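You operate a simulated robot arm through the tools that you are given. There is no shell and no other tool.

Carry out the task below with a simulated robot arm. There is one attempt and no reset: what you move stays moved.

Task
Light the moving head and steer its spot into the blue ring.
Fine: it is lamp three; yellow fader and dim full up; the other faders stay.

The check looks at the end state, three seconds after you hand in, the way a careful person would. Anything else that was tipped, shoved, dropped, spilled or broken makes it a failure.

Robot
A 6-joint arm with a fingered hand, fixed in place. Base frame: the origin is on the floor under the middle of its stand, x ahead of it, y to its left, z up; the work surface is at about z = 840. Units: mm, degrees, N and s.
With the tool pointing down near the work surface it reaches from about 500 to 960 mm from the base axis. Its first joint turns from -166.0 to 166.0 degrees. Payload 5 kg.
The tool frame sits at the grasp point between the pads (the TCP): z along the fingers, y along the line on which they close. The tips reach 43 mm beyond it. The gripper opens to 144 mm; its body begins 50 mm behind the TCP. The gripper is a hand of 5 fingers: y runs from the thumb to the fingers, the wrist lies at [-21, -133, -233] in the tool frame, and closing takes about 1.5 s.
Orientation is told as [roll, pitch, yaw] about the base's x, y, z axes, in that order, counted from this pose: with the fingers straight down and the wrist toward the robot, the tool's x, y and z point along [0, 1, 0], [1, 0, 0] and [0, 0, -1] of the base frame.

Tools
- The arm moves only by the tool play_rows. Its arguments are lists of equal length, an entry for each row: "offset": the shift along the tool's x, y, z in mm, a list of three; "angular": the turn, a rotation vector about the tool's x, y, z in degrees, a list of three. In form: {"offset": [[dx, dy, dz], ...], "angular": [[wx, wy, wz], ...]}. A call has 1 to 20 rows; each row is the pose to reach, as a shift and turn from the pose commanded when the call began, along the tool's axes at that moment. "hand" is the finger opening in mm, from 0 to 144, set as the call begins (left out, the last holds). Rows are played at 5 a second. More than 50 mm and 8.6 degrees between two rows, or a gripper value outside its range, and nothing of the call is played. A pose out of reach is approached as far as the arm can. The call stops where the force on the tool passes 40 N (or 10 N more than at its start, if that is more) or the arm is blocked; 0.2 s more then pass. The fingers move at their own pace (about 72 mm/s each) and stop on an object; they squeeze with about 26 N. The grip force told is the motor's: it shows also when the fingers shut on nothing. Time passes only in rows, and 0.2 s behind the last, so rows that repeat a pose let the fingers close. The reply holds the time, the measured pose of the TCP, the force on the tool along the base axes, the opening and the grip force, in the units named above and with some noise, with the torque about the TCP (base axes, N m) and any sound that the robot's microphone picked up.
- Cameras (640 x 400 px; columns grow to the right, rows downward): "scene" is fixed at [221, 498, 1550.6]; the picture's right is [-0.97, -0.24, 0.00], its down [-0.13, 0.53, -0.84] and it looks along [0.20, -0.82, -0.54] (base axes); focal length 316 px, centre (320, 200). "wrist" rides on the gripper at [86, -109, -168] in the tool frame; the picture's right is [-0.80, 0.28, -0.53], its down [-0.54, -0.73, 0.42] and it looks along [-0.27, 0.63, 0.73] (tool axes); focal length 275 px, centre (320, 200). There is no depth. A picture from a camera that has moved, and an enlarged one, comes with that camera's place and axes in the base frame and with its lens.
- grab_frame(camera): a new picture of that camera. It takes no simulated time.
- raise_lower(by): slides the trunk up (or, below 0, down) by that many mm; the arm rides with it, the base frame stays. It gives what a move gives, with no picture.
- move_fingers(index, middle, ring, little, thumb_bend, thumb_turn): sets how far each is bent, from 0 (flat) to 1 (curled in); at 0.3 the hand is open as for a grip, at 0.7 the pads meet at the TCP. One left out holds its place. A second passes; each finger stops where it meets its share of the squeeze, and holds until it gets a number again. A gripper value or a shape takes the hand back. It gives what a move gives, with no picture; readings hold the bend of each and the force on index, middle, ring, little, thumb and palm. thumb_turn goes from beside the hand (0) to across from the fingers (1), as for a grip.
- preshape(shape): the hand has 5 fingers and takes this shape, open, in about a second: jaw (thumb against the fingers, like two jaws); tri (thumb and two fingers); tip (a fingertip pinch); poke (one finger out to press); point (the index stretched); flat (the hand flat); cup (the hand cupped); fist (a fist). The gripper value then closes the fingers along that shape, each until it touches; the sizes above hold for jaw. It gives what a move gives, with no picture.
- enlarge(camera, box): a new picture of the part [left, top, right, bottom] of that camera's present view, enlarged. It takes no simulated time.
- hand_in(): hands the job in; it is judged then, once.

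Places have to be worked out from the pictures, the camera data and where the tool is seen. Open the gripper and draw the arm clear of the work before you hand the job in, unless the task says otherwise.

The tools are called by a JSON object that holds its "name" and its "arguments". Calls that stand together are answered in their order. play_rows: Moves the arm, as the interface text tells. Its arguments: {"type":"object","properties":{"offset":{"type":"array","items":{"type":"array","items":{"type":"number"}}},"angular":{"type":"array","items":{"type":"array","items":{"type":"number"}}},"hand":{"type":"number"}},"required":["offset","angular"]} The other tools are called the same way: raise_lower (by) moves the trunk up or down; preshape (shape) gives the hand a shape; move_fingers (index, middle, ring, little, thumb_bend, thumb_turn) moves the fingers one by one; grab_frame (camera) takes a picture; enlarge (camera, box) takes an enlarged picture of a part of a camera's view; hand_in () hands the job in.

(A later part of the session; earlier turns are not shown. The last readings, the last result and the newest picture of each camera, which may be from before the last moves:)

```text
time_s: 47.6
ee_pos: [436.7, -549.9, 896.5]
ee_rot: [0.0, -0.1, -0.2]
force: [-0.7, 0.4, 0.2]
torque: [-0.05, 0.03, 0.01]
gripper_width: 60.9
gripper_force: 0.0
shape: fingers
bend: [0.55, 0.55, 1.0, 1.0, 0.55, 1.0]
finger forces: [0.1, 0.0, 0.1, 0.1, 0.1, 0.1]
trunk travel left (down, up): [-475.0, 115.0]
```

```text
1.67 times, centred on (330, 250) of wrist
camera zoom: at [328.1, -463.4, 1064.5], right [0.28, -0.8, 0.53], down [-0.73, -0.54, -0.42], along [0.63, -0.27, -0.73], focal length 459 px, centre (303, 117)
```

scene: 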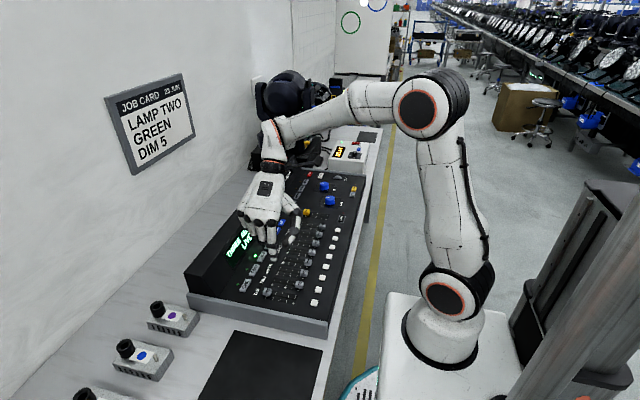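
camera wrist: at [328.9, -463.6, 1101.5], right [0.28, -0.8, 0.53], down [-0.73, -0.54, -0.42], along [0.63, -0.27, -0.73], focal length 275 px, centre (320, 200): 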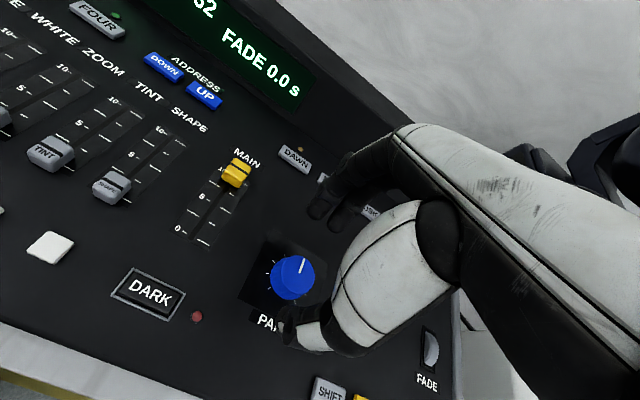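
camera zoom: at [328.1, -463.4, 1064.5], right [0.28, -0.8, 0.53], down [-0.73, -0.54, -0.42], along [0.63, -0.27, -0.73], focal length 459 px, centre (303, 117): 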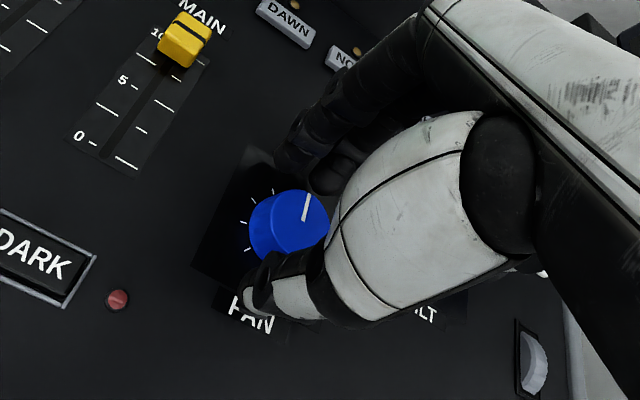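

Gap is 61 mm around the 40 mm knob. I'll lower 5 mm so that the tips sit just above the panel, then close to grip.

{"name": "play_rows", "arguments": {"offset": [[0, 0, 2], [0, 0, 4], [0, 0, 5], [0, 0, 5]], "angular": [[0, 0, 0], [0, 0, 0], [0, 0, 0], [0, 0, 0]]}}

{"name": "move_fingers", "arguments": {"index": 0.6, "middle": 0.6, "thumb_bend": 0.6}}

{"name": "enlarge", "arguments": {"camera": "scene", "box": [310, 170, 360, 210]}}

{"name": "enlarge", "arguments": {"camera": "scene", "box": [330, 0, 410, 50]}}

```text
time_s: 48.6
ee_pos: [436.1, -549.1, 891.5]
ee_rot: [0.0, -0.1, -0.1]
force: [0.1, 0.6, -0.7]
torque: [0.02, -0.01, 0.01]
gripper_width: 60.9
gripper_force: 0.0
shape: fingers
bend: [0.55, 0.55, 1.0, 1.0, 0.55, 1.0]
finger forces: [0.0, 0.0, 0.1, 0.0, 0.0, 0.0]
trunk travel left (down, up): [-475.0, 115.0]
```

```text
time_s: 49.6
ee_pos: [437.6, -548.6, 892.4]
ee_rot: [-0.1, 0.0, -0.1]
force: [2.6, 0.1, -0.1]
torque: [0.0, -0.07, 0.04]
gripper_width: 42.9
gripper_force: 1.1
shape: fingers
bend: [0.6, 0.59, 1.0, 1.0, 0.6, 1.0]
finger forces: [0.0, 1.7, 0.0, 0.0, 0.1, 0.0]
trunk travel left (down, up): [-475.0, 115.0]
```

```text
10.00 times, centred on (335, 190) of scene
camera zoom: at [221.0, 498.0, 1550.6], right [-0.97, -0.24, 0.0], down [-0.13, 0.53, -0.84], along [0.2, -0.82, -0.54], focal length 3155 px, centre (170, 300)
```

zoom: 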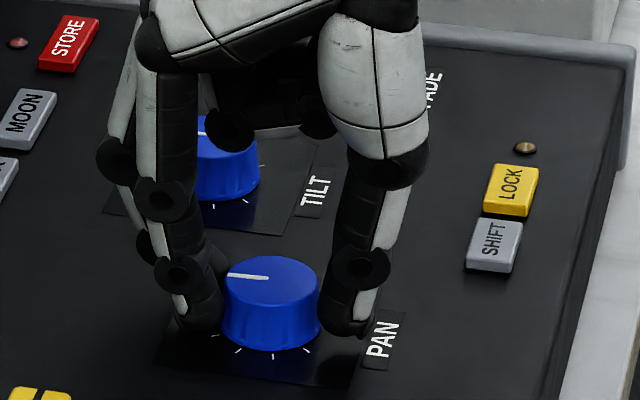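

```text
8.00 times, centred on (370, 25) of scene
camera zoom: at [221.0, 498.0, 1550.6], right [-0.97, -0.24, 0.0], down [-0.13, 0.53, -0.84], along [0.2, -0.82, -0.54], focal length 2524 px, centre (-80, 1600)
```

zoom: 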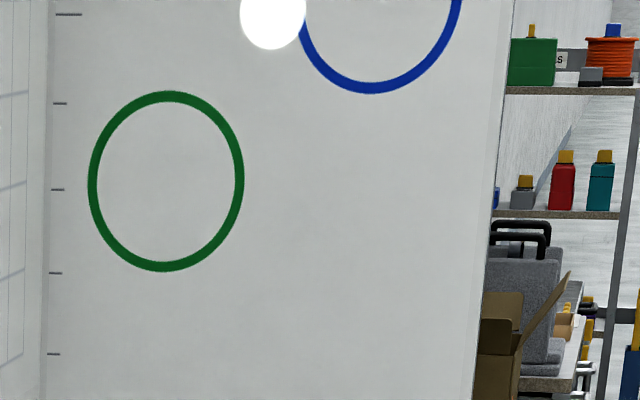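

The grip depth looks right, but the middle finger touched first, so the knob is a few mm further to -y. I'll open slightly, shift 6 mm to -y and close again.

{"name": "move_fingers", "arguments": {"index": 0.55, "middle": 0.55, "thumb_bend": 0.55}}

{"name": "play_rows", "arguments": {"offset": [[-3, 0, 0], [-6, 0, 0], [-6, 0, 0]], "angular": [[0, 0, 0], [0, 0, 0], [0, 0, 0]]}}

{"name": "move_fingers", "arguments": {"index": 0.62, "middle": 0.62, "thumb_bend": 0.62}}

{"name": "enlarge", "arguments": {"camera": "scene", "box": [310, 170, 360, 210]}}

{"name": "enlarge", "arguments": {"camera": "wrist", "box": [230, 130, 430, 370]}}

{"name": "enlarge", "arguments": {"camera": "scene", "box": [330, 0, 410, 50]}}

```text
time_s: 50.6
ee_pos: [437.5, -549.1, 892.7]
ee_rot: [0.1, 0.1, 0.0]
force: [-0.6, 0.5, 0.2]
torque: [-0.03, 0.0, -0.01]
gripper_width: 59.7
gripper_force: 0.2
shape: fingers
bend: [0.55, 0.55, 1.0, 1.0, 0.55, 1.0]
finger forces: [0.0, 0.1, 0.0, 0.0, 0.0, 0.0]
trunk travel left (down, up): [-475.0, 115.0]
```

```text
time_s: 51.4
ee_pos: [436.5, -554.9, 891.8]
ee_rot: [0.0, 0.0, 0.0]
force: [0.0, 0.7, -0.6]
torque: [0.01, 0.01, 0.0]
gripper_width: 59.9
gripper_force: 0.0
shape: fingers
bend: [0.55, 0.55, 1.0, 1.0, 0.55, 1.0]
finger forces: [0.0, 0.0, 0.0, 0.0, 0.0, 0.0]
trunk travel left (down, up): [-475.0, 115.0]
```

```text
time_s: 52.4
ee_pos: [437.3, -555.2, 892.3]
ee_rot: [0.0, 0.0, 0.0]
force: [4.2, -0.3, 0.1]
torque: [0.01, -0.13, 0.01]
gripper_width: 40.6
gripper_force: 3.4
shape: fingers
bend: [0.6, 0.61, 1.0, 1.0, 0.61, 1.0]
finger forces: [2.5, 2.2, 0.0, 0.0, 1.0, 0.0]
trunk travel left (down, up): [-475.0, 115.0]
```

```text
10.00 times, centred on (335, 190) of scene
camera zoom: at [221.0, 498.0, 1550.6], right [-0.97, -0.24, 0.0], down [-0.13, 0.53, -0.84], along [0.2, -0.82, -0.54], focal length 3155 px, centre (170, 300)
```

zoom: 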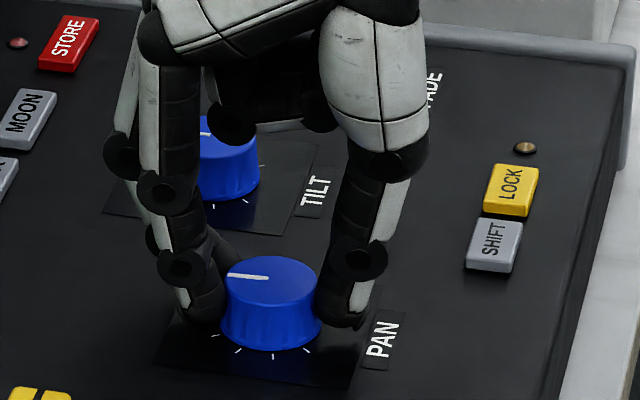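

```text
1.67 times, centred on (330, 250) of wrist
camera zoom: at [328.8, -469.5, 1059.7], right [0.28, -0.8, 0.53], down [-0.73, -0.54, -0.42], along [0.63, -0.27, -0.73], focal length 459 px, centre (303, 117)
```

zoom: 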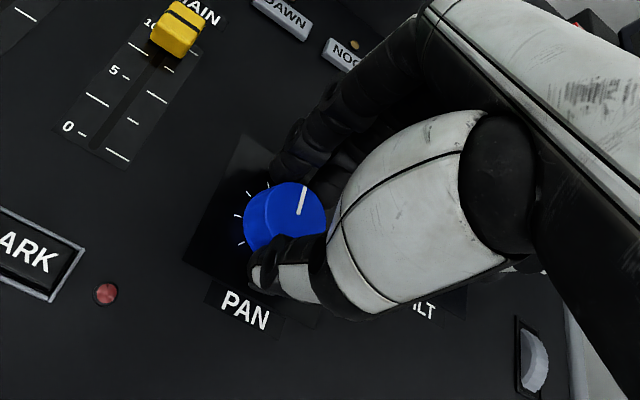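

```text
8.00 times, centred on (370, 25) of scene
camera zoom: at [221.0, 498.0, 1550.6], right [-0.97, -0.24, 0.0], down [-0.13, 0.53, -0.84], along [0.2, -0.82, -0.54], focal length 2524 px, centre (-80, 1600)
```

zoom: 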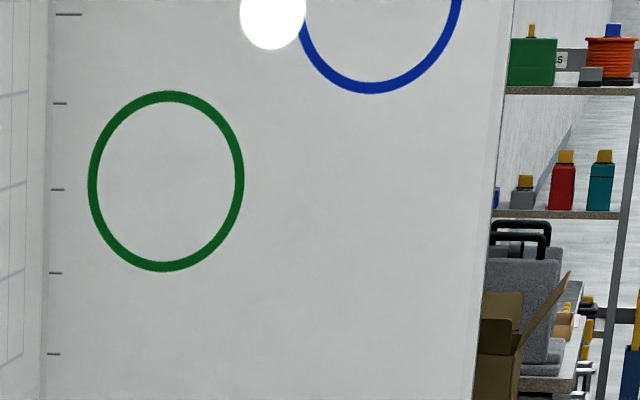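

All three digits now touch the knob. I'll firm up the grip and turn a small test of +8° about tool z (clockwise from above) and watch the spot.

{"name": "move_fingers", "arguments": {"index": 0.65, "middle": 0.65, "thumb_bend": 0.66}}

{"name": "play_rows", "arguments": {"offset": [[0, 0, 0], [0, 0, 0], [0, 0, 0], [0, 0, 0], [0, 0, 0]], "angular": [[0, 0, 2], [0, 0, 4], [0, 0, 6], [0, 0, 8], [0, 0, 8]]}}

{"name": "enlarge", "arguments": {"camera": "scene", "box": [310, 170, 360, 210]}}

{"name": "enlarge", "arguments": {"camera": "scene", "box": [330, 0, 410, 50]}}

```text
time_s: 53.4
ee_pos: [437.1, -554.6, 891.3]
ee_rot: [-0.1, 0.0, 0.0]
force: [6.6, -0.1, 0.1]
torque: [-0.02, -0.28, 0.02]
gripper_width: 39.0
gripper_force: 7.6
shape: fingers
bend: [0.6, 0.62, 1.0, 1.0, 0.62, 1.0]
finger forces: [4.9, 5.3, 0.1, 0.1, 5.0, 0.0]
trunk travel left (down, up): [-475.0, 115.0]
```

```text
time_s: 54.6
ee_pos: [437.8, -553.8, 892.6]
ee_rot: [0.0, 0.0, -8.1]
force: [8.6, 0.0, 0.9]
torque: [-0.03, -0.35, 0.03]
gripper_width: 38.9
gripper_force: 8.1
shape: fingers
bend: [0.6, 0.62, 1.0, 1.0, 0.63, 1.0]
finger forces: [6.3, 5.8, 0.1, 0.0, 4.5, 0.0]
trunk travel left (down, up): [-475.0, 115.0]
```

```text
10.00 times, centred on (335, 190) of scene
camera zoom: at [221.0, 498.0, 1550.6], right [-0.97, -0.24, 0.0], down [-0.13, 0.53, -0.84], along [0.2, -0.82, -0.54], focal length 3155 px, centre (170, 300)
```

zoom: 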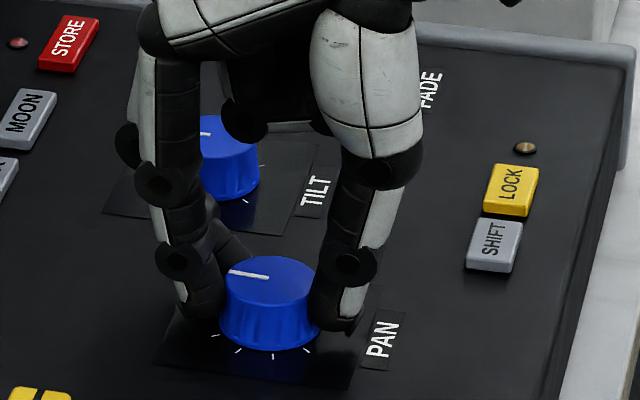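

```text
8.00 times, centred on (370, 25) of scene
camera zoom: at [221.0, 498.0, 1550.6], right [-0.97, -0.24, 0.0], down [-0.13, 0.53, -0.84], along [0.2, -0.82, -0.54], focal length 2524 px, centre (-80, 1600)
```

zoom: 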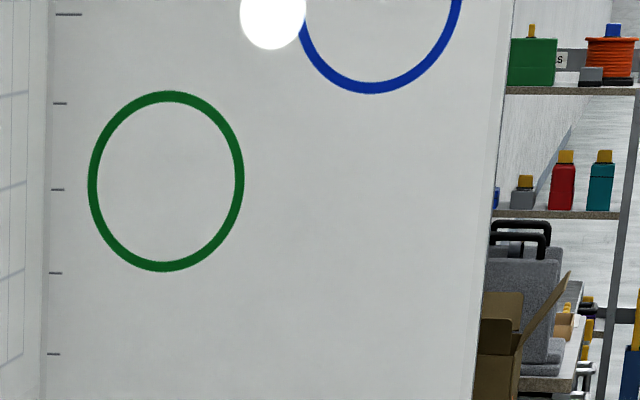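

The pointer turned with the hand, but the spot hasn't moved. I'll check the console display and the head's panel for status.

{"name": "enlarge", "arguments": {"camera": "scene", "box": [215, 170, 305, 270]}}

{"name": "enlarge", "arguments": {"camera": "scene", "box": [290, 60, 345, 160]}}

{"name": "enlarge", "arguments": {"camera": "scene", "box": [340, 0, 400, 30]}}

```text
4.00 times, centred on (260, 220) of scene
camera zoom: at [221.0, 498.0, 1550.6], right [-0.97, -0.24, 0.0], down [-0.13, 0.53, -0.84], along [0.2, -0.82, -0.54], focal length 1262 px, centre (560, 120)
```

zoom: 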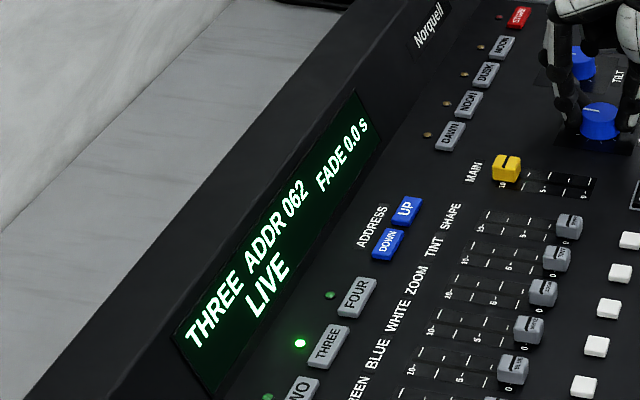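

```text
4.00 times, centred on (318, 110) of scene
camera zoom: at [221.0, 498.0, 1550.6], right [-0.97, -0.24, 0.0], down [-0.13, 0.53, -0.84], along [0.2, -0.82, -0.54], focal length 1262 px, centre (330, 560)
```

zoom: 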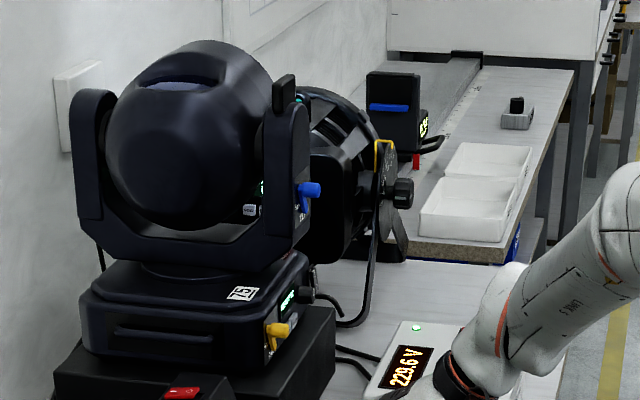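

```text
10.67 times, centred on (370, 15) of scene
camera zoom: at [221.0, 498.0, 1550.6], right [-0.97, -0.24, 0.0], down [-0.13, 0.53, -0.84], along [0.2, -0.82, -0.54], focal length 3365 px, centre (-213, 2173)
```

zoom: 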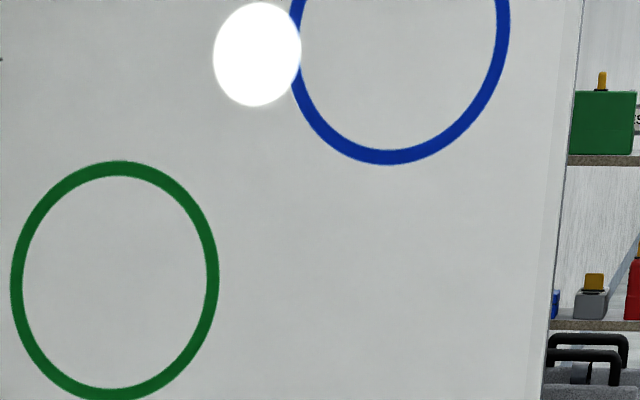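

The spot is unchanged, so pan may be locked at the head. I'll zoom tightly on both levers to read their legends.

{"name": "enlarge", "arguments": {"camera": "scene", "box": [306, 98, 330, 116]}}

{"name": "enlarge", "arguments": {"camera": "scene", "box": [300, 132, 324, 150]}}

```text
16.00 times, centred on (318, 107) of scene
camera zoom: at [221.0, 498.0, 1550.6], right [-0.97, -0.24, 0.0], down [-0.13, 0.53, -0.84], along [0.2, -0.82, -0.54], focal length 5048 px, centre (352, 1688)
```

zoom: 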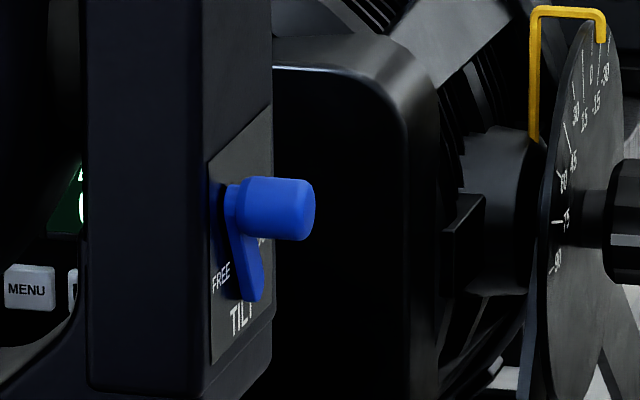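

```text
16.00 times, centred on (312, 141) of scene
camera zoom: at [221.0, 498.0, 1550.6], right [-0.97, -0.24, 0.0], down [-0.13, 0.53, -0.84], along [0.2, -0.82, -0.54], focal length 5048 px, centre (448, 1144)
```

zoom: 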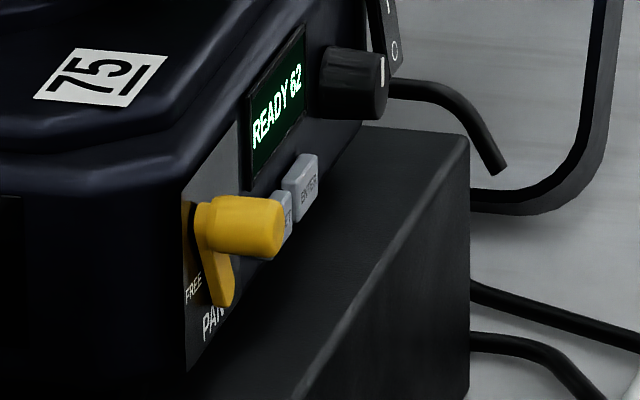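

{"name": "enlarge", "arguments": {"camera": "wrist", "box": [240, 180, 360, 320]}}

{"name": "enlarge", "arguments": {"camera": "scene", "box": [325, 180, 350, 200]}}

```text
2.86 times, centred on (300, 250) of wrist
camera zoom: at [342.0, -455.1, 1059.7], right [0.17, -0.83, 0.53], down [-0.79, -0.44, -0.42], along [0.58, -0.35, -0.73], focal length 786 px, centre (377, 57)
```

zoom: 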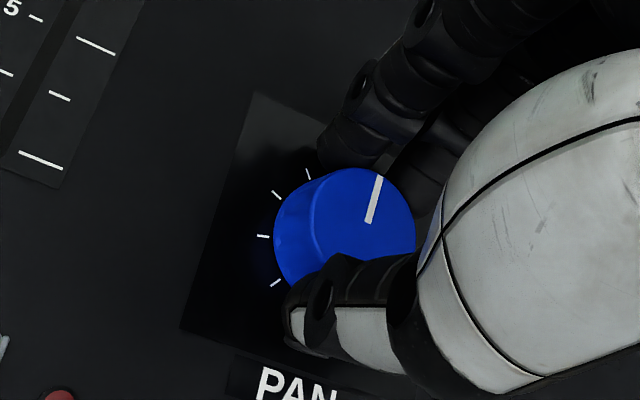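

```text
16.00 times, centred on (338, 190) of scene
camera zoom: at [221.0, 498.0, 1550.6], right [-0.97, -0.24, 0.0], down [-0.13, 0.53, -0.84], along [0.2, -0.82, -0.54], focal length 5048 px, centre (40, 360)
```

zoom: 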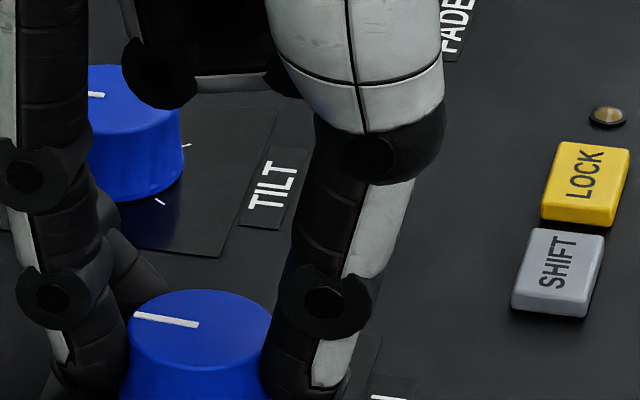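

The knob clearly turned (~6–8°) with no spot motion, so I want a direct look at the lock levers. I'll open the fingers and lift away from the knob.

{"name": "move_fingers", "arguments": {"index": 0.5, "middle": 0.5, "thumb_bend": 0.5}}

{"name": "play_rows", "arguments": {"offset": [[0, 0, -20], [0, 0, -50], [0, 0, -85], [0, 0, -120], [0, 0, -120]], "angular": [[0, 0, 0], [0, 0, 0], [0, 0, 0], [0, 0, 0], [0, 0, 0]]}}

{"name": "enlarge", "arguments": {"camera": "scene", "box": [310, 170, 360, 210]}}

{"name": "enlarge", "arguments": {"camera": "scene", "box": [340, 0, 400, 30]}}

```text
time_s: 55.6
ee_pos: [435.8, -553.7, 891.7]
ee_rot: [0.0, -0.1, -8.1]
force: [-0.3, 0.2, 0.1]
torque: [0.02, -0.03, 0.02]
gripper_width: 77.9
gripper_force: 0.0
shape: fingers
bend: [0.5, 0.5, 1.0, 1.0, 0.5, 1.0]
finger forces: [0.0, 0.0, 0.0, 0.1, 0.1, 0.1]
trunk travel left (down, up): [-475.0, 115.0]
```

```text
time_s: 56.8
ee_pos: [436.6, -554.6, 1013.4]
ee_rot: [0.1, 0.0, -8.2]
force: [0.1, -0.1, 0.3]
torque: [-0.01, 0.0, 0.02]
gripper_width: 77.9
gripper_force: 0.0
shape: fingers
bend: [0.5, 0.5, 1.0, 1.0, 0.5, 1.0]
finger forces: [0.0, 0.0, 0.1, 0.0, 0.0, 0.0]
trunk travel left (down, up): [-475.0, 115.0]
```

```text
10.00 times, centred on (335, 190) of scene
camera zoom: at [221.0, 498.0, 1550.6], right [-0.97, -0.24, 0.0], down [-0.13, 0.53, -0.84], along [0.2, -0.82, -0.54], focal length 3155 px, centre (170, 300)
```

zoom: 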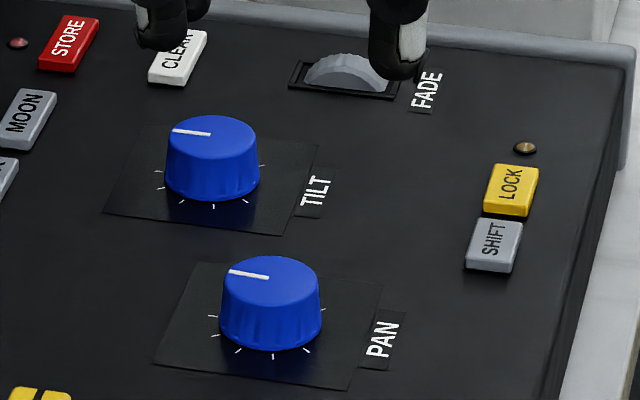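

```text
10.67 times, centred on (370, 15) of scene
camera zoom: at [221.0, 498.0, 1550.6], right [-0.97, -0.24, 0.0], down [-0.13, 0.53, -0.84], along [0.2, -0.82, -0.54], focal length 3365 px, centre (-213, 2173)
```

zoom: 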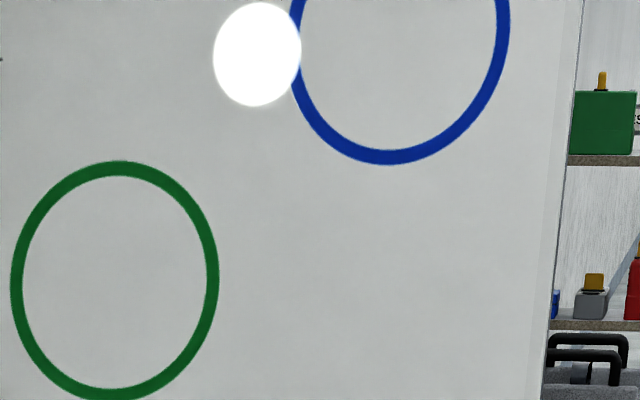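

PAN's pointer is turned relative to before but the spot is the same. I'll swing the wrist camera toward the head's front panel to read the lever positions.

{"name": "play_rows", "arguments": {"offset": [[-20, 5, -25], [-45, 10, -45], [-80, 16, -55], [-118, 23, -55], [-157, 30, -55], [-196, 37, -55], [-235, 44, -55], [-274, 52, -55], [-313, 59, -55], [-313, 59, -55]], "angular": [[-4.6, -0.93, 2.44], [-9.2, -1.87, 4.89], [-13.8, -2.8, 7.33], [-18.4, -3.73, 9.78], [-23, -4.67, 12.2], [-27.6, -5.6, 14.7], [-32.2, -6.53, 17.1], [-36.8, -7.47, 19.6], [-41.4, -8.4, 22], [-41.4, -8.4, 22]]}}

{"name": "grab_frame", "arguments": {"camera": "wrist"}}

{"name": "grab_frame", "arguments": {"camera": "scene"}}

```text
time_s: 59.0
ee_pos: [446.5, -861.0, 1063.1]
ee_rot: [0.2, -42.0, -31.2]
force: [1.0, -0.2, -0.3]
torque: [-0.01, -0.02, -0.03]
gripper_width: 78.0
gripper_force: 0.1
shape: fingers
bend: [0.5, 0.5, 1.0, 1.0, 0.5, 1.0]
finger forces: [0.0, 0.0, 0.0, 0.0, 0.0, 0.0]
out of reach, approached as far as the arm can: row 9, 10
trunk travel left (down, up): [-475.0, 115.0]
```

```text
taken
camera wrist: at [325.8, -688.1, 1115.5], right [-0.54, -0.61, 0.59], down [-0.5, -0.33, -0.8], along [0.68, -0.72, -0.12], focal length 275 px, centre (320, 200)
```

wrist: 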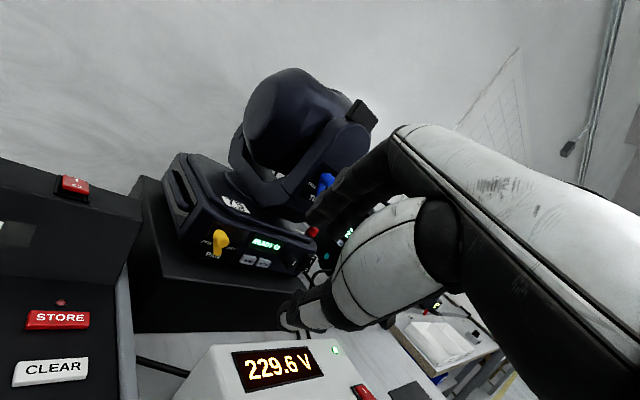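

```text
taken
```

scene: 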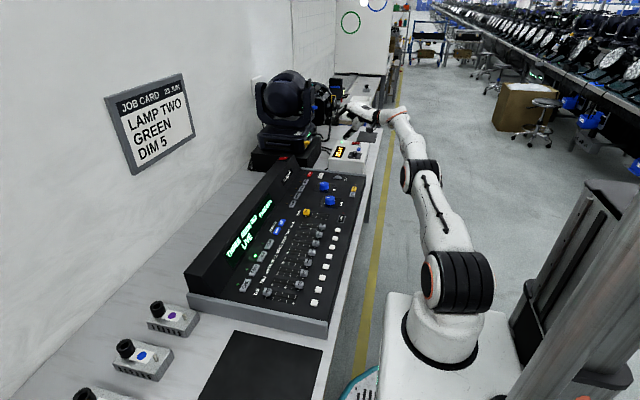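

The panel is in view. I'll enlarge the levers and displays.

{"name": "enlarge", "arguments": {"camera": "wrist", "box": [190, 210, 310, 285]}}

{"name": "enlarge", "arguments": {"camera": "wrist", "box": [280, 150, 380, 230]}}

{"name": "enlarge", "arguments": {"camera": "wrist", "box": [195, 220, 245, 265]}}

```text
5.33 times, centred on (250, 248) of wrist
camera zoom: at [325.8, -688.1, 1115.5], right [-0.54, -0.61, 0.59], down [-0.5, -0.33, -0.8], along [0.68, -0.72, -0.12], focal length 1468 px, centre (693, -53)
```

zoom: 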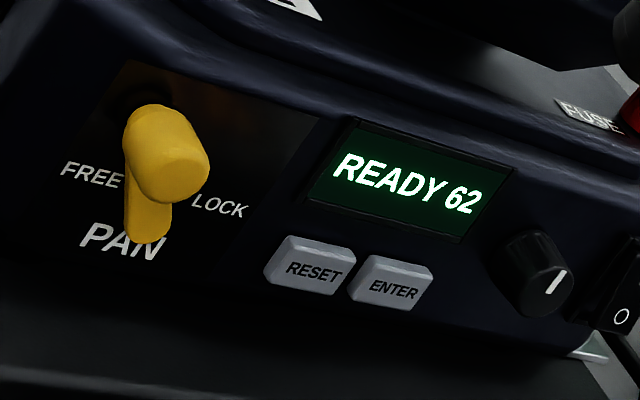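

```text
5.00 times, centred on (330, 190) of wrist
camera zoom: at [325.8, -688.1, 1115.5], right [-0.54, -0.61, 0.59], down [-0.5, -0.33, -0.8], along [0.68, -0.72, -0.12], focal length 1376 px, centre (270, 250)
```

zoom: 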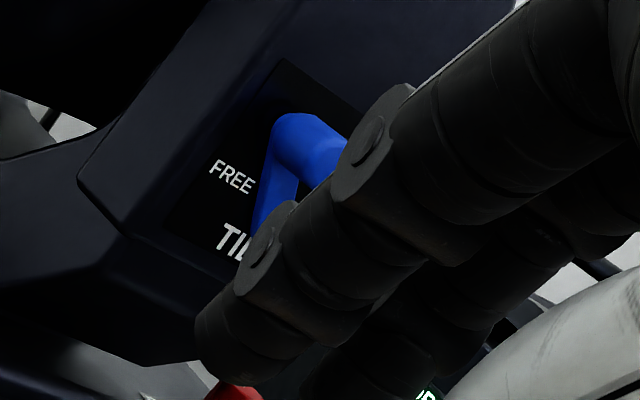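

```text
8.89 times, centred on (220, 242) of wrist
camera zoom: at [325.8, -688.1, 1115.5], right [-0.54, -0.61, 0.59], down [-0.5, -0.33, -0.8], along [0.68, -0.72, -0.12], focal length 2447 px, centre (1209, -178)
```

zoom: 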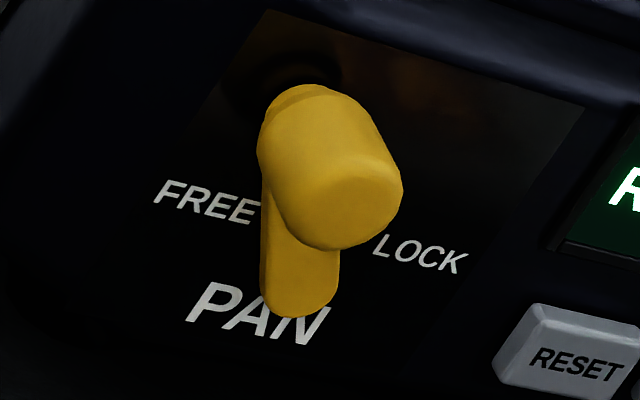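

The lever boss sits on the centre line between FREE and LOCK, and both handles lean to the FREE side, so the head isn't locked. I'll try a zoom reaching slightly above the scene frame to see the full ring and spot.

{"name": "enlarge", "arguments": {"camera": "scene", "box": [340, -20, 404, 20]}}

{"name": "enlarge", "arguments": {"camera": "scene", "box": [320, 170, 360, 195]}}

```text
refused: -20 is not a number from 0 to 400
```

```text
16.00 times, centred on (340, 182) of scene
camera zoom: at [221.0, 498.0, 1550.6], right [-0.97, -0.24, 0.0], down [-0.13, 0.53, -0.84], along [0.2, -0.82, -0.54], focal length 5048 px, centre (0, 480)
```

zoom: 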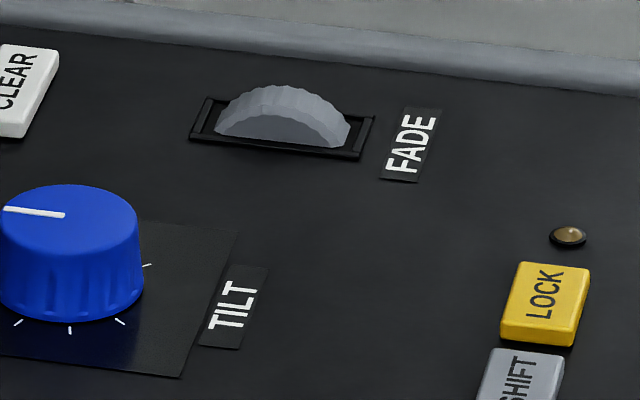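

Negative bounds are refused, but a wide thin box at the top edge should extend above the frame; I'll use that to see the entire ring.

{"name": "enlarge", "arguments": {"camera": "scene", "box": [340, 0, 404, 4]}}

```text
10.00 times, centred on (372, 2) of scene
camera zoom: at [221.0, 498.0, 1550.6], right [-0.97, -0.24, 0.0], down [-0.13, 0.53, -0.84], along [0.2, -0.82, -0.54], focal length 3155 px, centre (-200, 2180)
```

zoom: 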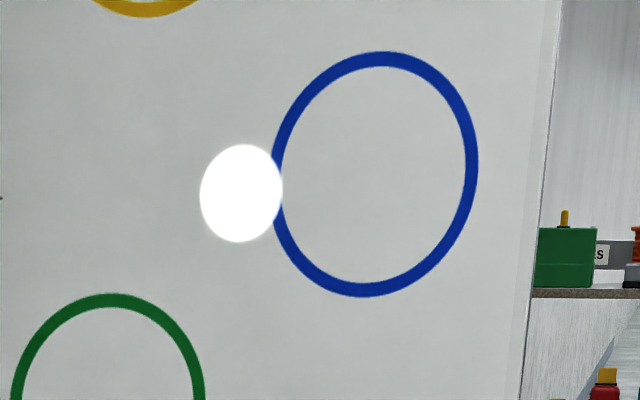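

Now the full ring is visible: its centre is at (375,174) px and the spot at (241,193), so it needs about 120 mm toward -x and 15 mm up. I'll return above the PAN knob to try a larger turn.

{"name": "play_rows", "arguments": {"offset": [[25.7, -16.6, -6.5], [51.3, -33.2, -13], [77, -49.8, -19.4], [102.7, -66.4, -25.9], [128.3, -83, -32.4], [154, -99.7, -38.9], [179.7, -116.3, -45.4], [205.4, -132.9, -51.8], [231, -149.5, -58.3], [256.7, -166.1, -64.8], [256.7, -166.1, -64.8]], "angular": [[4.09, 1.14, -2.98], [8.19, 2.29, -5.95], [12.28, 3.43, -8.93], [16.38, 4.57, -11.91], [20.47, 5.72, -14.89], [24.56, 6.86, -17.86], [28.66, 8.0, -20.84], [32.75, 9.14, -23.82], [36.85, 10.29, -26.79], [40.94, 11.43, -29.77], [40.94, 11.43, -29.77]]}}

```text
time_s: 61.4
ee_pos: [436.9, -554.0, 1001.2]
ee_rot: [0.1, 0.1, 0.1]
force: [0.3, 0.0, 0.4]
torque: [-0.03, -0.01, -0.02]
gripper_width: 78.2
gripper_force: 0.0
shape: fingers
bend: [0.5, 0.5, 1.0, 1.0, 0.5, 1.0]
finger forces: [0.0, 0.0, 0.1, 0.0, 0.1, 0.0]
trunk travel left (down, up): [-475.0, 115.0]
```

I'm back above the knob with yaw 0. I'll descend to the same grip height and narrow the fingers around the knob.

{"name": "play_rows", "arguments": {"offset": [[0, 0, 25], [0, 0, 50], [0, 0, 75], [0, 0, 92], [0, 0, 104], [0, 0, 104]], "angular": [[0, 0, 0], [0, 0, 0], [0, 0, 0], [0, 0, 0], [0, 0, 0], [0, 0, 0]]}}

{"name": "move_fingers", "arguments": {"index": 0.55, "middle": 0.55, "thumb_bend": 0.55}}

{"name": "play_rows", "arguments": {"offset": [[0, 0, 2], [0, 0, 5], [0, 0, 5]], "angular": [[0, 0, 0], [0, 0, 0], [0, 0, 0]]}}

{"name": "move_fingers", "arguments": {"index": 0.66, "middle": 0.66, "thumb_bend": 0.68}}

{"name": "enlarge", "arguments": {"camera": "scene", "box": [310, 170, 360, 210]}}

```text
time_s: 62.8
ee_pos: [436.0, -553.8, 898.0]
ee_rot: [0.0, 0.0, 0.1]
force: [-0.1, -0.4, -1.1]
torque: [0.02, -0.03, 0.01]
gripper_width: 78.3
gripper_force: 0.1
shape: fingers
bend: [0.5, 0.5, 1.0, 1.0, 0.5, 1.0]
finger forces: [0.0, 0.0, 0.1, 0.0, 0.1, 0.0]
trunk travel left (down, up): [-475.0, 115.0]
```

```text
time_s: 63.8
ee_pos: [437.1, -554.0, 897.5]
ee_rot: [0.0, -0.1, 0.0]
force: [-0.2, 0.1, 0.8]
torque: [-0.01, 0.0, -0.06]
gripper_width: 60.7
gripper_force: 0.1
shape: fingers
bend: [0.55, 0.55, 1.0, 1.0, 0.55, 1.0]
finger forces: [0.0, 0.0, 0.0, 0.0, 0.0, 0.1]
trunk travel left (down, up): [-475.0, 115.0]
```

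```text
time_s: 64.6
ee_pos: [436.8, -554.8, 893.2]
ee_rot: [0.1, 0.0, 0.0]
force: [-0.9, 0.6, -0.7]
torque: [0.01, 0.02, 0.01]
gripper_width: 61.0
gripper_force: 0.2
shape: fingers
bend: [0.55, 0.55, 1.0, 1.0, 0.55, 1.0]
finger forces: [0.1, 0.0, 0.0, 0.0, 0.0, 0.0]
trunk travel left (down, up): [-475.0, 115.0]
```

```text
time_s: 65.6
ee_pos: [437.1, -555.2, 892.0]
ee_rot: [0.1, 0.0, 0.1]
force: [8.6, -0.9, 1.1]
torque: [-0.03, -0.34, 0.01]
gripper_width: 37.9
gripper_force: 10.8
shape: fingers
bend: [0.61, 0.61, 1.0, 1.0, 0.63, 1.0]
finger forces: [6.1, 8.1, 0.0, 0.0, 7.3, 0.1]
trunk travel left (down, up): [-475.0, 115.0]
```

```text
10.00 times, centred on (335, 190) of scene
camera zoom: at [221.0, 498.0, 1550.6], right [-0.97, -0.24, 0.0], down [-0.13, 0.53, -0.84], along [0.2, -0.82, -0.54], focal length 3155 px, centre (170, 300)
```

zoom: 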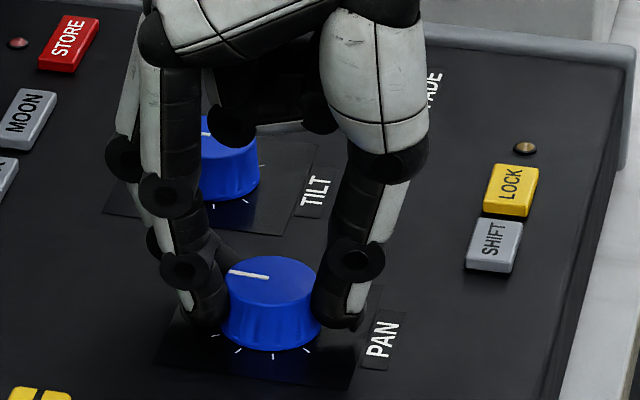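

The knob is gripped (6–8 N each). I'll turn 16° clockwise (tool +z) and watch the spot.

{"name": "play_rows", "arguments": {"offset": [[0, 0, 0], [0, 0, 0], [0, 0, 0], [0, 0, 0], [0, 0, 0], [0, 0, 0], [0, 0, 0]], "angular": [[0, 0, 3], [0, 0, 6], [0, 0, 9], [0, 0, 12], [0, 0, 14], [0, 0, 16], [0, 0, 16]]}}

{"name": "enlarge", "arguments": {"camera": "scene", "box": [310, 170, 360, 210]}}

{"name": "enlarge", "arguments": {"camera": "scene", "box": [340, 0, 404, 4]}}

```text
time_s: 67.2
ee_pos: [436.8, -554.4, 891.6]
ee_rot: [0.1, 0.0, -15.9]
force: [10.2, 0.1, 1.2]
torque: [-0.09, -0.46, 0.07]
gripper_width: 38.1
gripper_force: 11.3
shape: fingers
bend: [0.6, 0.61, 1.0, 1.0, 0.64, 1.0]
finger forces: [7.6, 8.4, 0.0, 0.1, 6.6, 0.0]
trunk travel left (down, up): [-475.0, 115.0]
```

```text
10.00 times, centred on (335, 190) of scene
camera zoom: at [221.0, 498.0, 1550.6], right [-0.97, -0.24, 0.0], down [-0.13, 0.53, -0.84], along [0.2, -0.82, -0.54], focal length 3155 px, centre (170, 300)
```

zoom: 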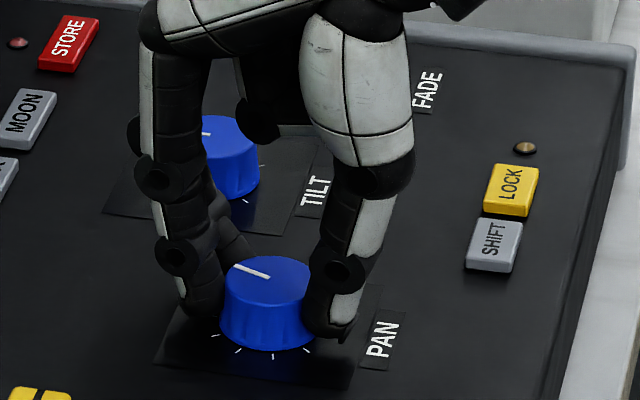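

```text
10.00 times, centred on (372, 2) of scene
camera zoom: at [221.0, 498.0, 1550.6], right [-0.97, -0.24, 0.0], down [-0.13, 0.53, -0.84], along [0.2, -0.82, -0.54], focal length 3155 px, centre (-200, 2180)
```

zoom: 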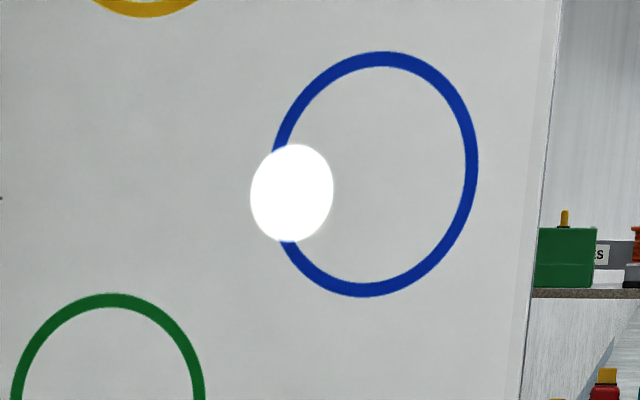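

The spot moved 51 px to the right, so pan works (there's just a detent-like step). I'll keep turning clockwise another 12°.

{"name": "play_rows", "arguments": {"offset": [[0, 0, 0], [0, 0, 0], [0, 0, 0], [0, 0, 0], [0, 0, 0]], "angular": [[0, 0, 3], [0, 0, 6], [0, 0, 9], [0, 0, 12], [0, 0, 12]]}}

{"name": "enlarge", "arguments": {"camera": "scene", "box": [340, 0, 404, 4]}}

{"name": "enlarge", "arguments": {"camera": "scene", "box": [310, 170, 360, 210]}}

```text
time_s: 68.4
ee_pos: [437.1, -554.0, 892.4]
ee_rot: [0.0, 0.2, -27.9]
force: [12.4, -0.2, 2.4]
torque: [-0.1, -0.58, 0.04]
gripper_width: 37.9
gripper_force: 11.3
shape: fingers
bend: [0.6, 0.61, 1.0, 1.0, 0.64, 1.0]
finger forces: [9.0, 7.5, 0.1, 0.1, 6.3, 0.0]
trunk travel left (down, up): [-475.0, 115.0]
```

```text
10.00 times, centred on (372, 2) of scene
camera zoom: at [221.0, 498.0, 1550.6], right [-0.97, -0.24, 0.0], down [-0.13, 0.53, -0.84], along [0.2, -0.82, -0.54], focal length 3155 px, centre (-200, 2180)
```

zoom: 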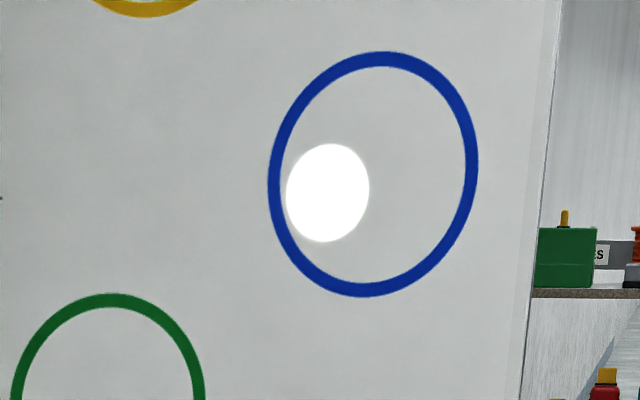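

```text
10.00 times, centred on (335, 190) of scene
camera zoom: at [221.0, 498.0, 1550.6], right [-0.97, -0.24, 0.0], down [-0.13, 0.53, -0.84], along [0.2, -0.82, -0.54], focal length 3155 px, centre (170, 300)
```

zoom: 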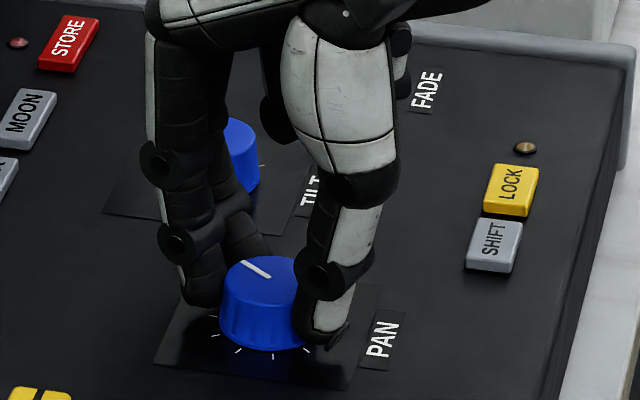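

The spot is now at (328,193), about 3 px per degree. It needs about 47 px more, so I'll turn 14° further clockwise.

{"name": "play_rows", "arguments": {"offset": [[0, 0, 0], [0, 0, 0], [0, 0, 0], [0, 0, 0], [0, 0, 0], [0, 0, 0]], "angular": [[0, 0, 3], [0, 0, 6], [0, 0, 9], [0, 0, 12], [0, 0, 14], [0, 0, 14]]}}

{"name": "enlarge", "arguments": {"camera": "scene", "box": [340, 0, 404, 4]}}

{"name": "enlarge", "arguments": {"camera": "scene", "box": [310, 170, 360, 210]}}

```text
time_s: 69.8
ee_pos: [436.2, -554.7, 892.4]
ee_rot: [0.0, 0.1, -41.8]
force: [13.3, 0.1, 2.0]
torque: [-0.09, -0.54, 0.06]
gripper_width: 38.1
gripper_force: 11.3
shape: fingers
bend: [0.6, 0.61, 1.0, 1.0, 0.64, 1.0]
finger forces: [10.3, 6.2, 0.0, 0.0, 6.3, 0.0]
trunk travel left (down, up): [-475.0, 115.0]
```

```text
10.00 times, centred on (372, 2) of scene
camera zoom: at [221.0, 498.0, 1550.6], right [-0.97, -0.24, 0.0], down [-0.13, 0.53, -0.84], along [0.2, -0.82, -0.54], focal length 3155 px, centre (-200, 2180)
```

zoom: 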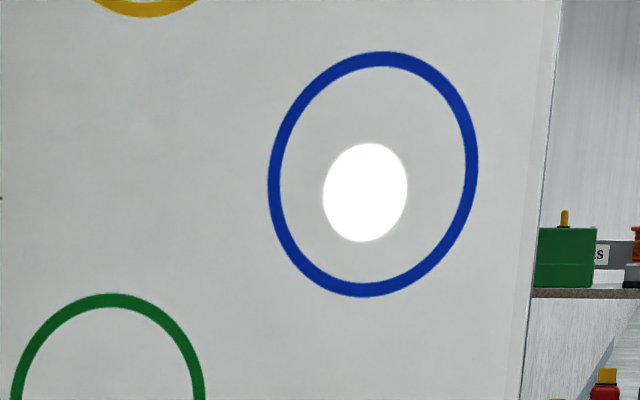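

```text
10.00 times, centred on (335, 190) of scene
camera zoom: at [221.0, 498.0, 1550.6], right [-0.97, -0.24, 0.0], down [-0.13, 0.53, -0.84], along [0.2, -0.82, -0.54], focal length 3155 px, centre (170, 300)
```

zoom: 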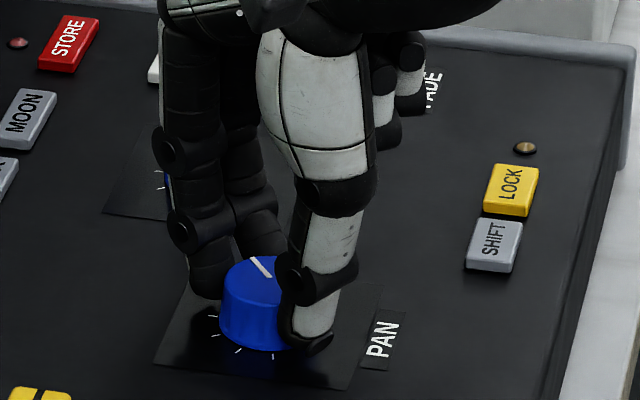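

The spot is now fully inside the ring at (365,192) vs centre (375,174). I'll add 2.5° to centre it horizontally, then release the knob gently.

{"name": "play_rows", "arguments": {"offset": [[0, 0, 0], [0, 0, 0], [0, 0, 0]], "angular": [[0, 0, 1.5], [0, 0, 2.5], [0, 0, 2.5]]}}

{"name": "move_fingers", "arguments": {"index": 0.5, "middle": 0.5, "thumb_bend": 0.5}}

{"name": "enlarge", "arguments": {"camera": "scene", "box": [340, 0, 404, 4]}}

{"name": "enlarge", "arguments": {"camera": "scene", "box": [310, 170, 360, 210]}}

```text
time_s: 70.6
ee_pos: [437.3, -555.5, 892.1]
ee_rot: [0.0, 0.1, -44.3]
force: [14.8, -1.0, 2.1]
torque: [-0.07, -0.59, 0.04]
gripper_width: 38.0
gripper_force: 11.7
shape: fingers
bend: [0.6, 0.61, 1.0, 1.0, 0.64, 1.0]
finger forces: [10.6, 6.1, 0.0, 0.1, 6.1, 0.1]
trunk travel left (down, up): [-475.0, 115.0]
```

```text
time_s: 71.6
ee_pos: [436.8, -555.1, 892.7]
ee_rot: [0.1, 0.0, -44.4]
force: [-0.7, 0.2, 0.6]
torque: [-0.01, 0.03, 0.02]
gripper_width: 77.9
gripper_force: 0.1
shape: fingers
bend: [0.5, 0.5, 1.0, 1.0, 0.5, 1.0]
finger forces: [0.1, 0.0, 0.0, 0.1, 0.0, 0.0]
trunk travel left (down, up): [-475.0, 115.0]
```

```text
10.00 times, centred on (372, 2) of scene
camera zoom: at [221.0, 498.0, 1550.6], right [-0.97, -0.24, 0.0], down [-0.13, 0.53, -0.84], along [0.2, -0.82, -0.54], focal length 3155 px, centre (-200, 2180)
```

zoom: 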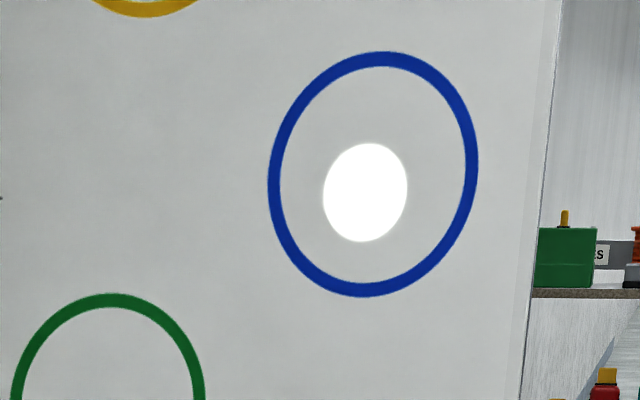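

```text
10.00 times, centred on (335, 190) of scene
camera zoom: at [221.0, 498.0, 1550.6], right [-0.97, -0.24, 0.0], down [-0.13, 0.53, -0.84], along [0.2, -0.82, -0.54], focal length 3155 px, centre (170, 300)
```

zoom: 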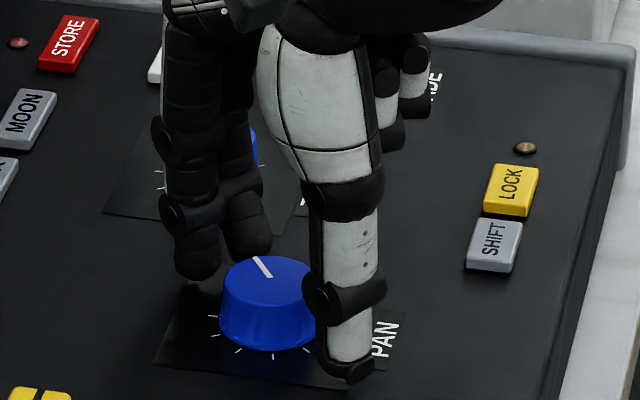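

Released; the spot stays well inside the blue ring. I'll lift straight up and draw the hand back clear of the console.

{"name": "play_rows", "arguments": {"offset": [[0, 0, -15], [0, 0, -40], [0, 0, -80], [0, 0, -120], [0, 0, -160], [0, 0, -200], [0, 0, -240], [0, 0, -280], [0, 0, -280]], "angular": [[0, 0, 0], [0, 0, 0], [0, 0, 0], [0, 0, 0], [0, 0, 0], [0, 0, 0], [0, 0, 0], [0, 0, 0], [0, 0, 0]]}}

{"name": "grab_frame", "arguments": {"camera": "scene"}}

{"name": "enlarge", "arguments": {"camera": "scene", "box": [180, 150, 380, 340]}}

{"name": "grab_frame", "arguments": {"camera": "wrist"}}

```text
time_s: 73.6
ee_pos: [434.7, -552.4, 1171.4]
ee_rot: [-0.1, 0.2, -44.3]
force: [-0.7, 0.3, 0.9]
torque: [-0.04, -0.04, 0.01]
gripper_width: 78.1
gripper_force: 0.1
shape: fingers
bend: [0.5, 0.5, 1.0, 1.0, 0.5, 1.0]
finger forces: [0.1, 0.0, 0.1, 0.1, 0.0, 0.0]
trunk travel left (down, up): [-475.0, 115.0]
```

```text
taken
```

scene: 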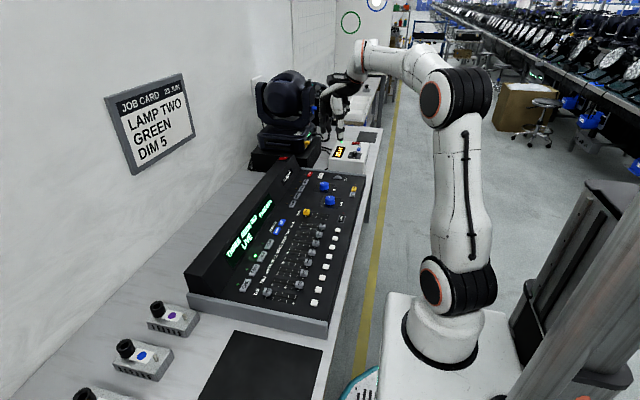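

```text
2.11 times, centred on (280, 245) of scene
camera zoom: at [221.0, 498.0, 1550.6], right [-0.97, -0.24, 0.0], down [-0.13, 0.53, -0.84], along [0.2, -0.82, -0.54], focal length 664 px, centre (404, 105)
```

zoom: 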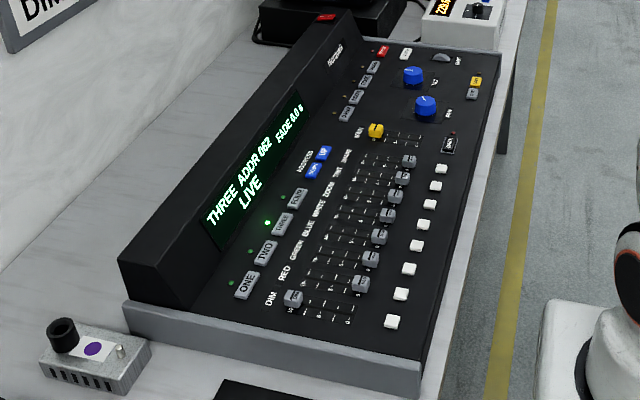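

```text
taken
camera wrist: at [418.2, -417.1, 1340.4], right [-0.35, -0.77, 0.53], down [-0.9, 0.12, -0.42], along [0.26, -0.63, -0.73], focal length 275 px, centre (320, 200)
```

wrist: 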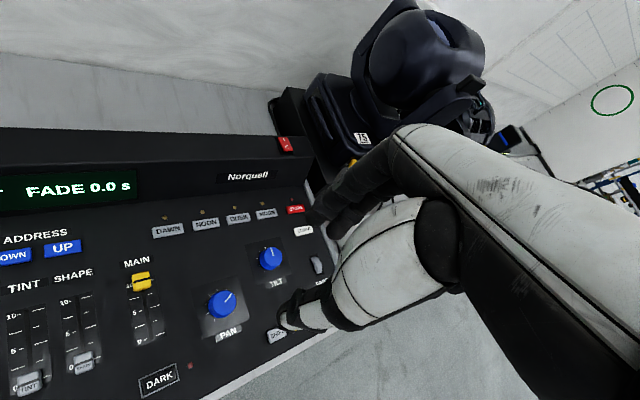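

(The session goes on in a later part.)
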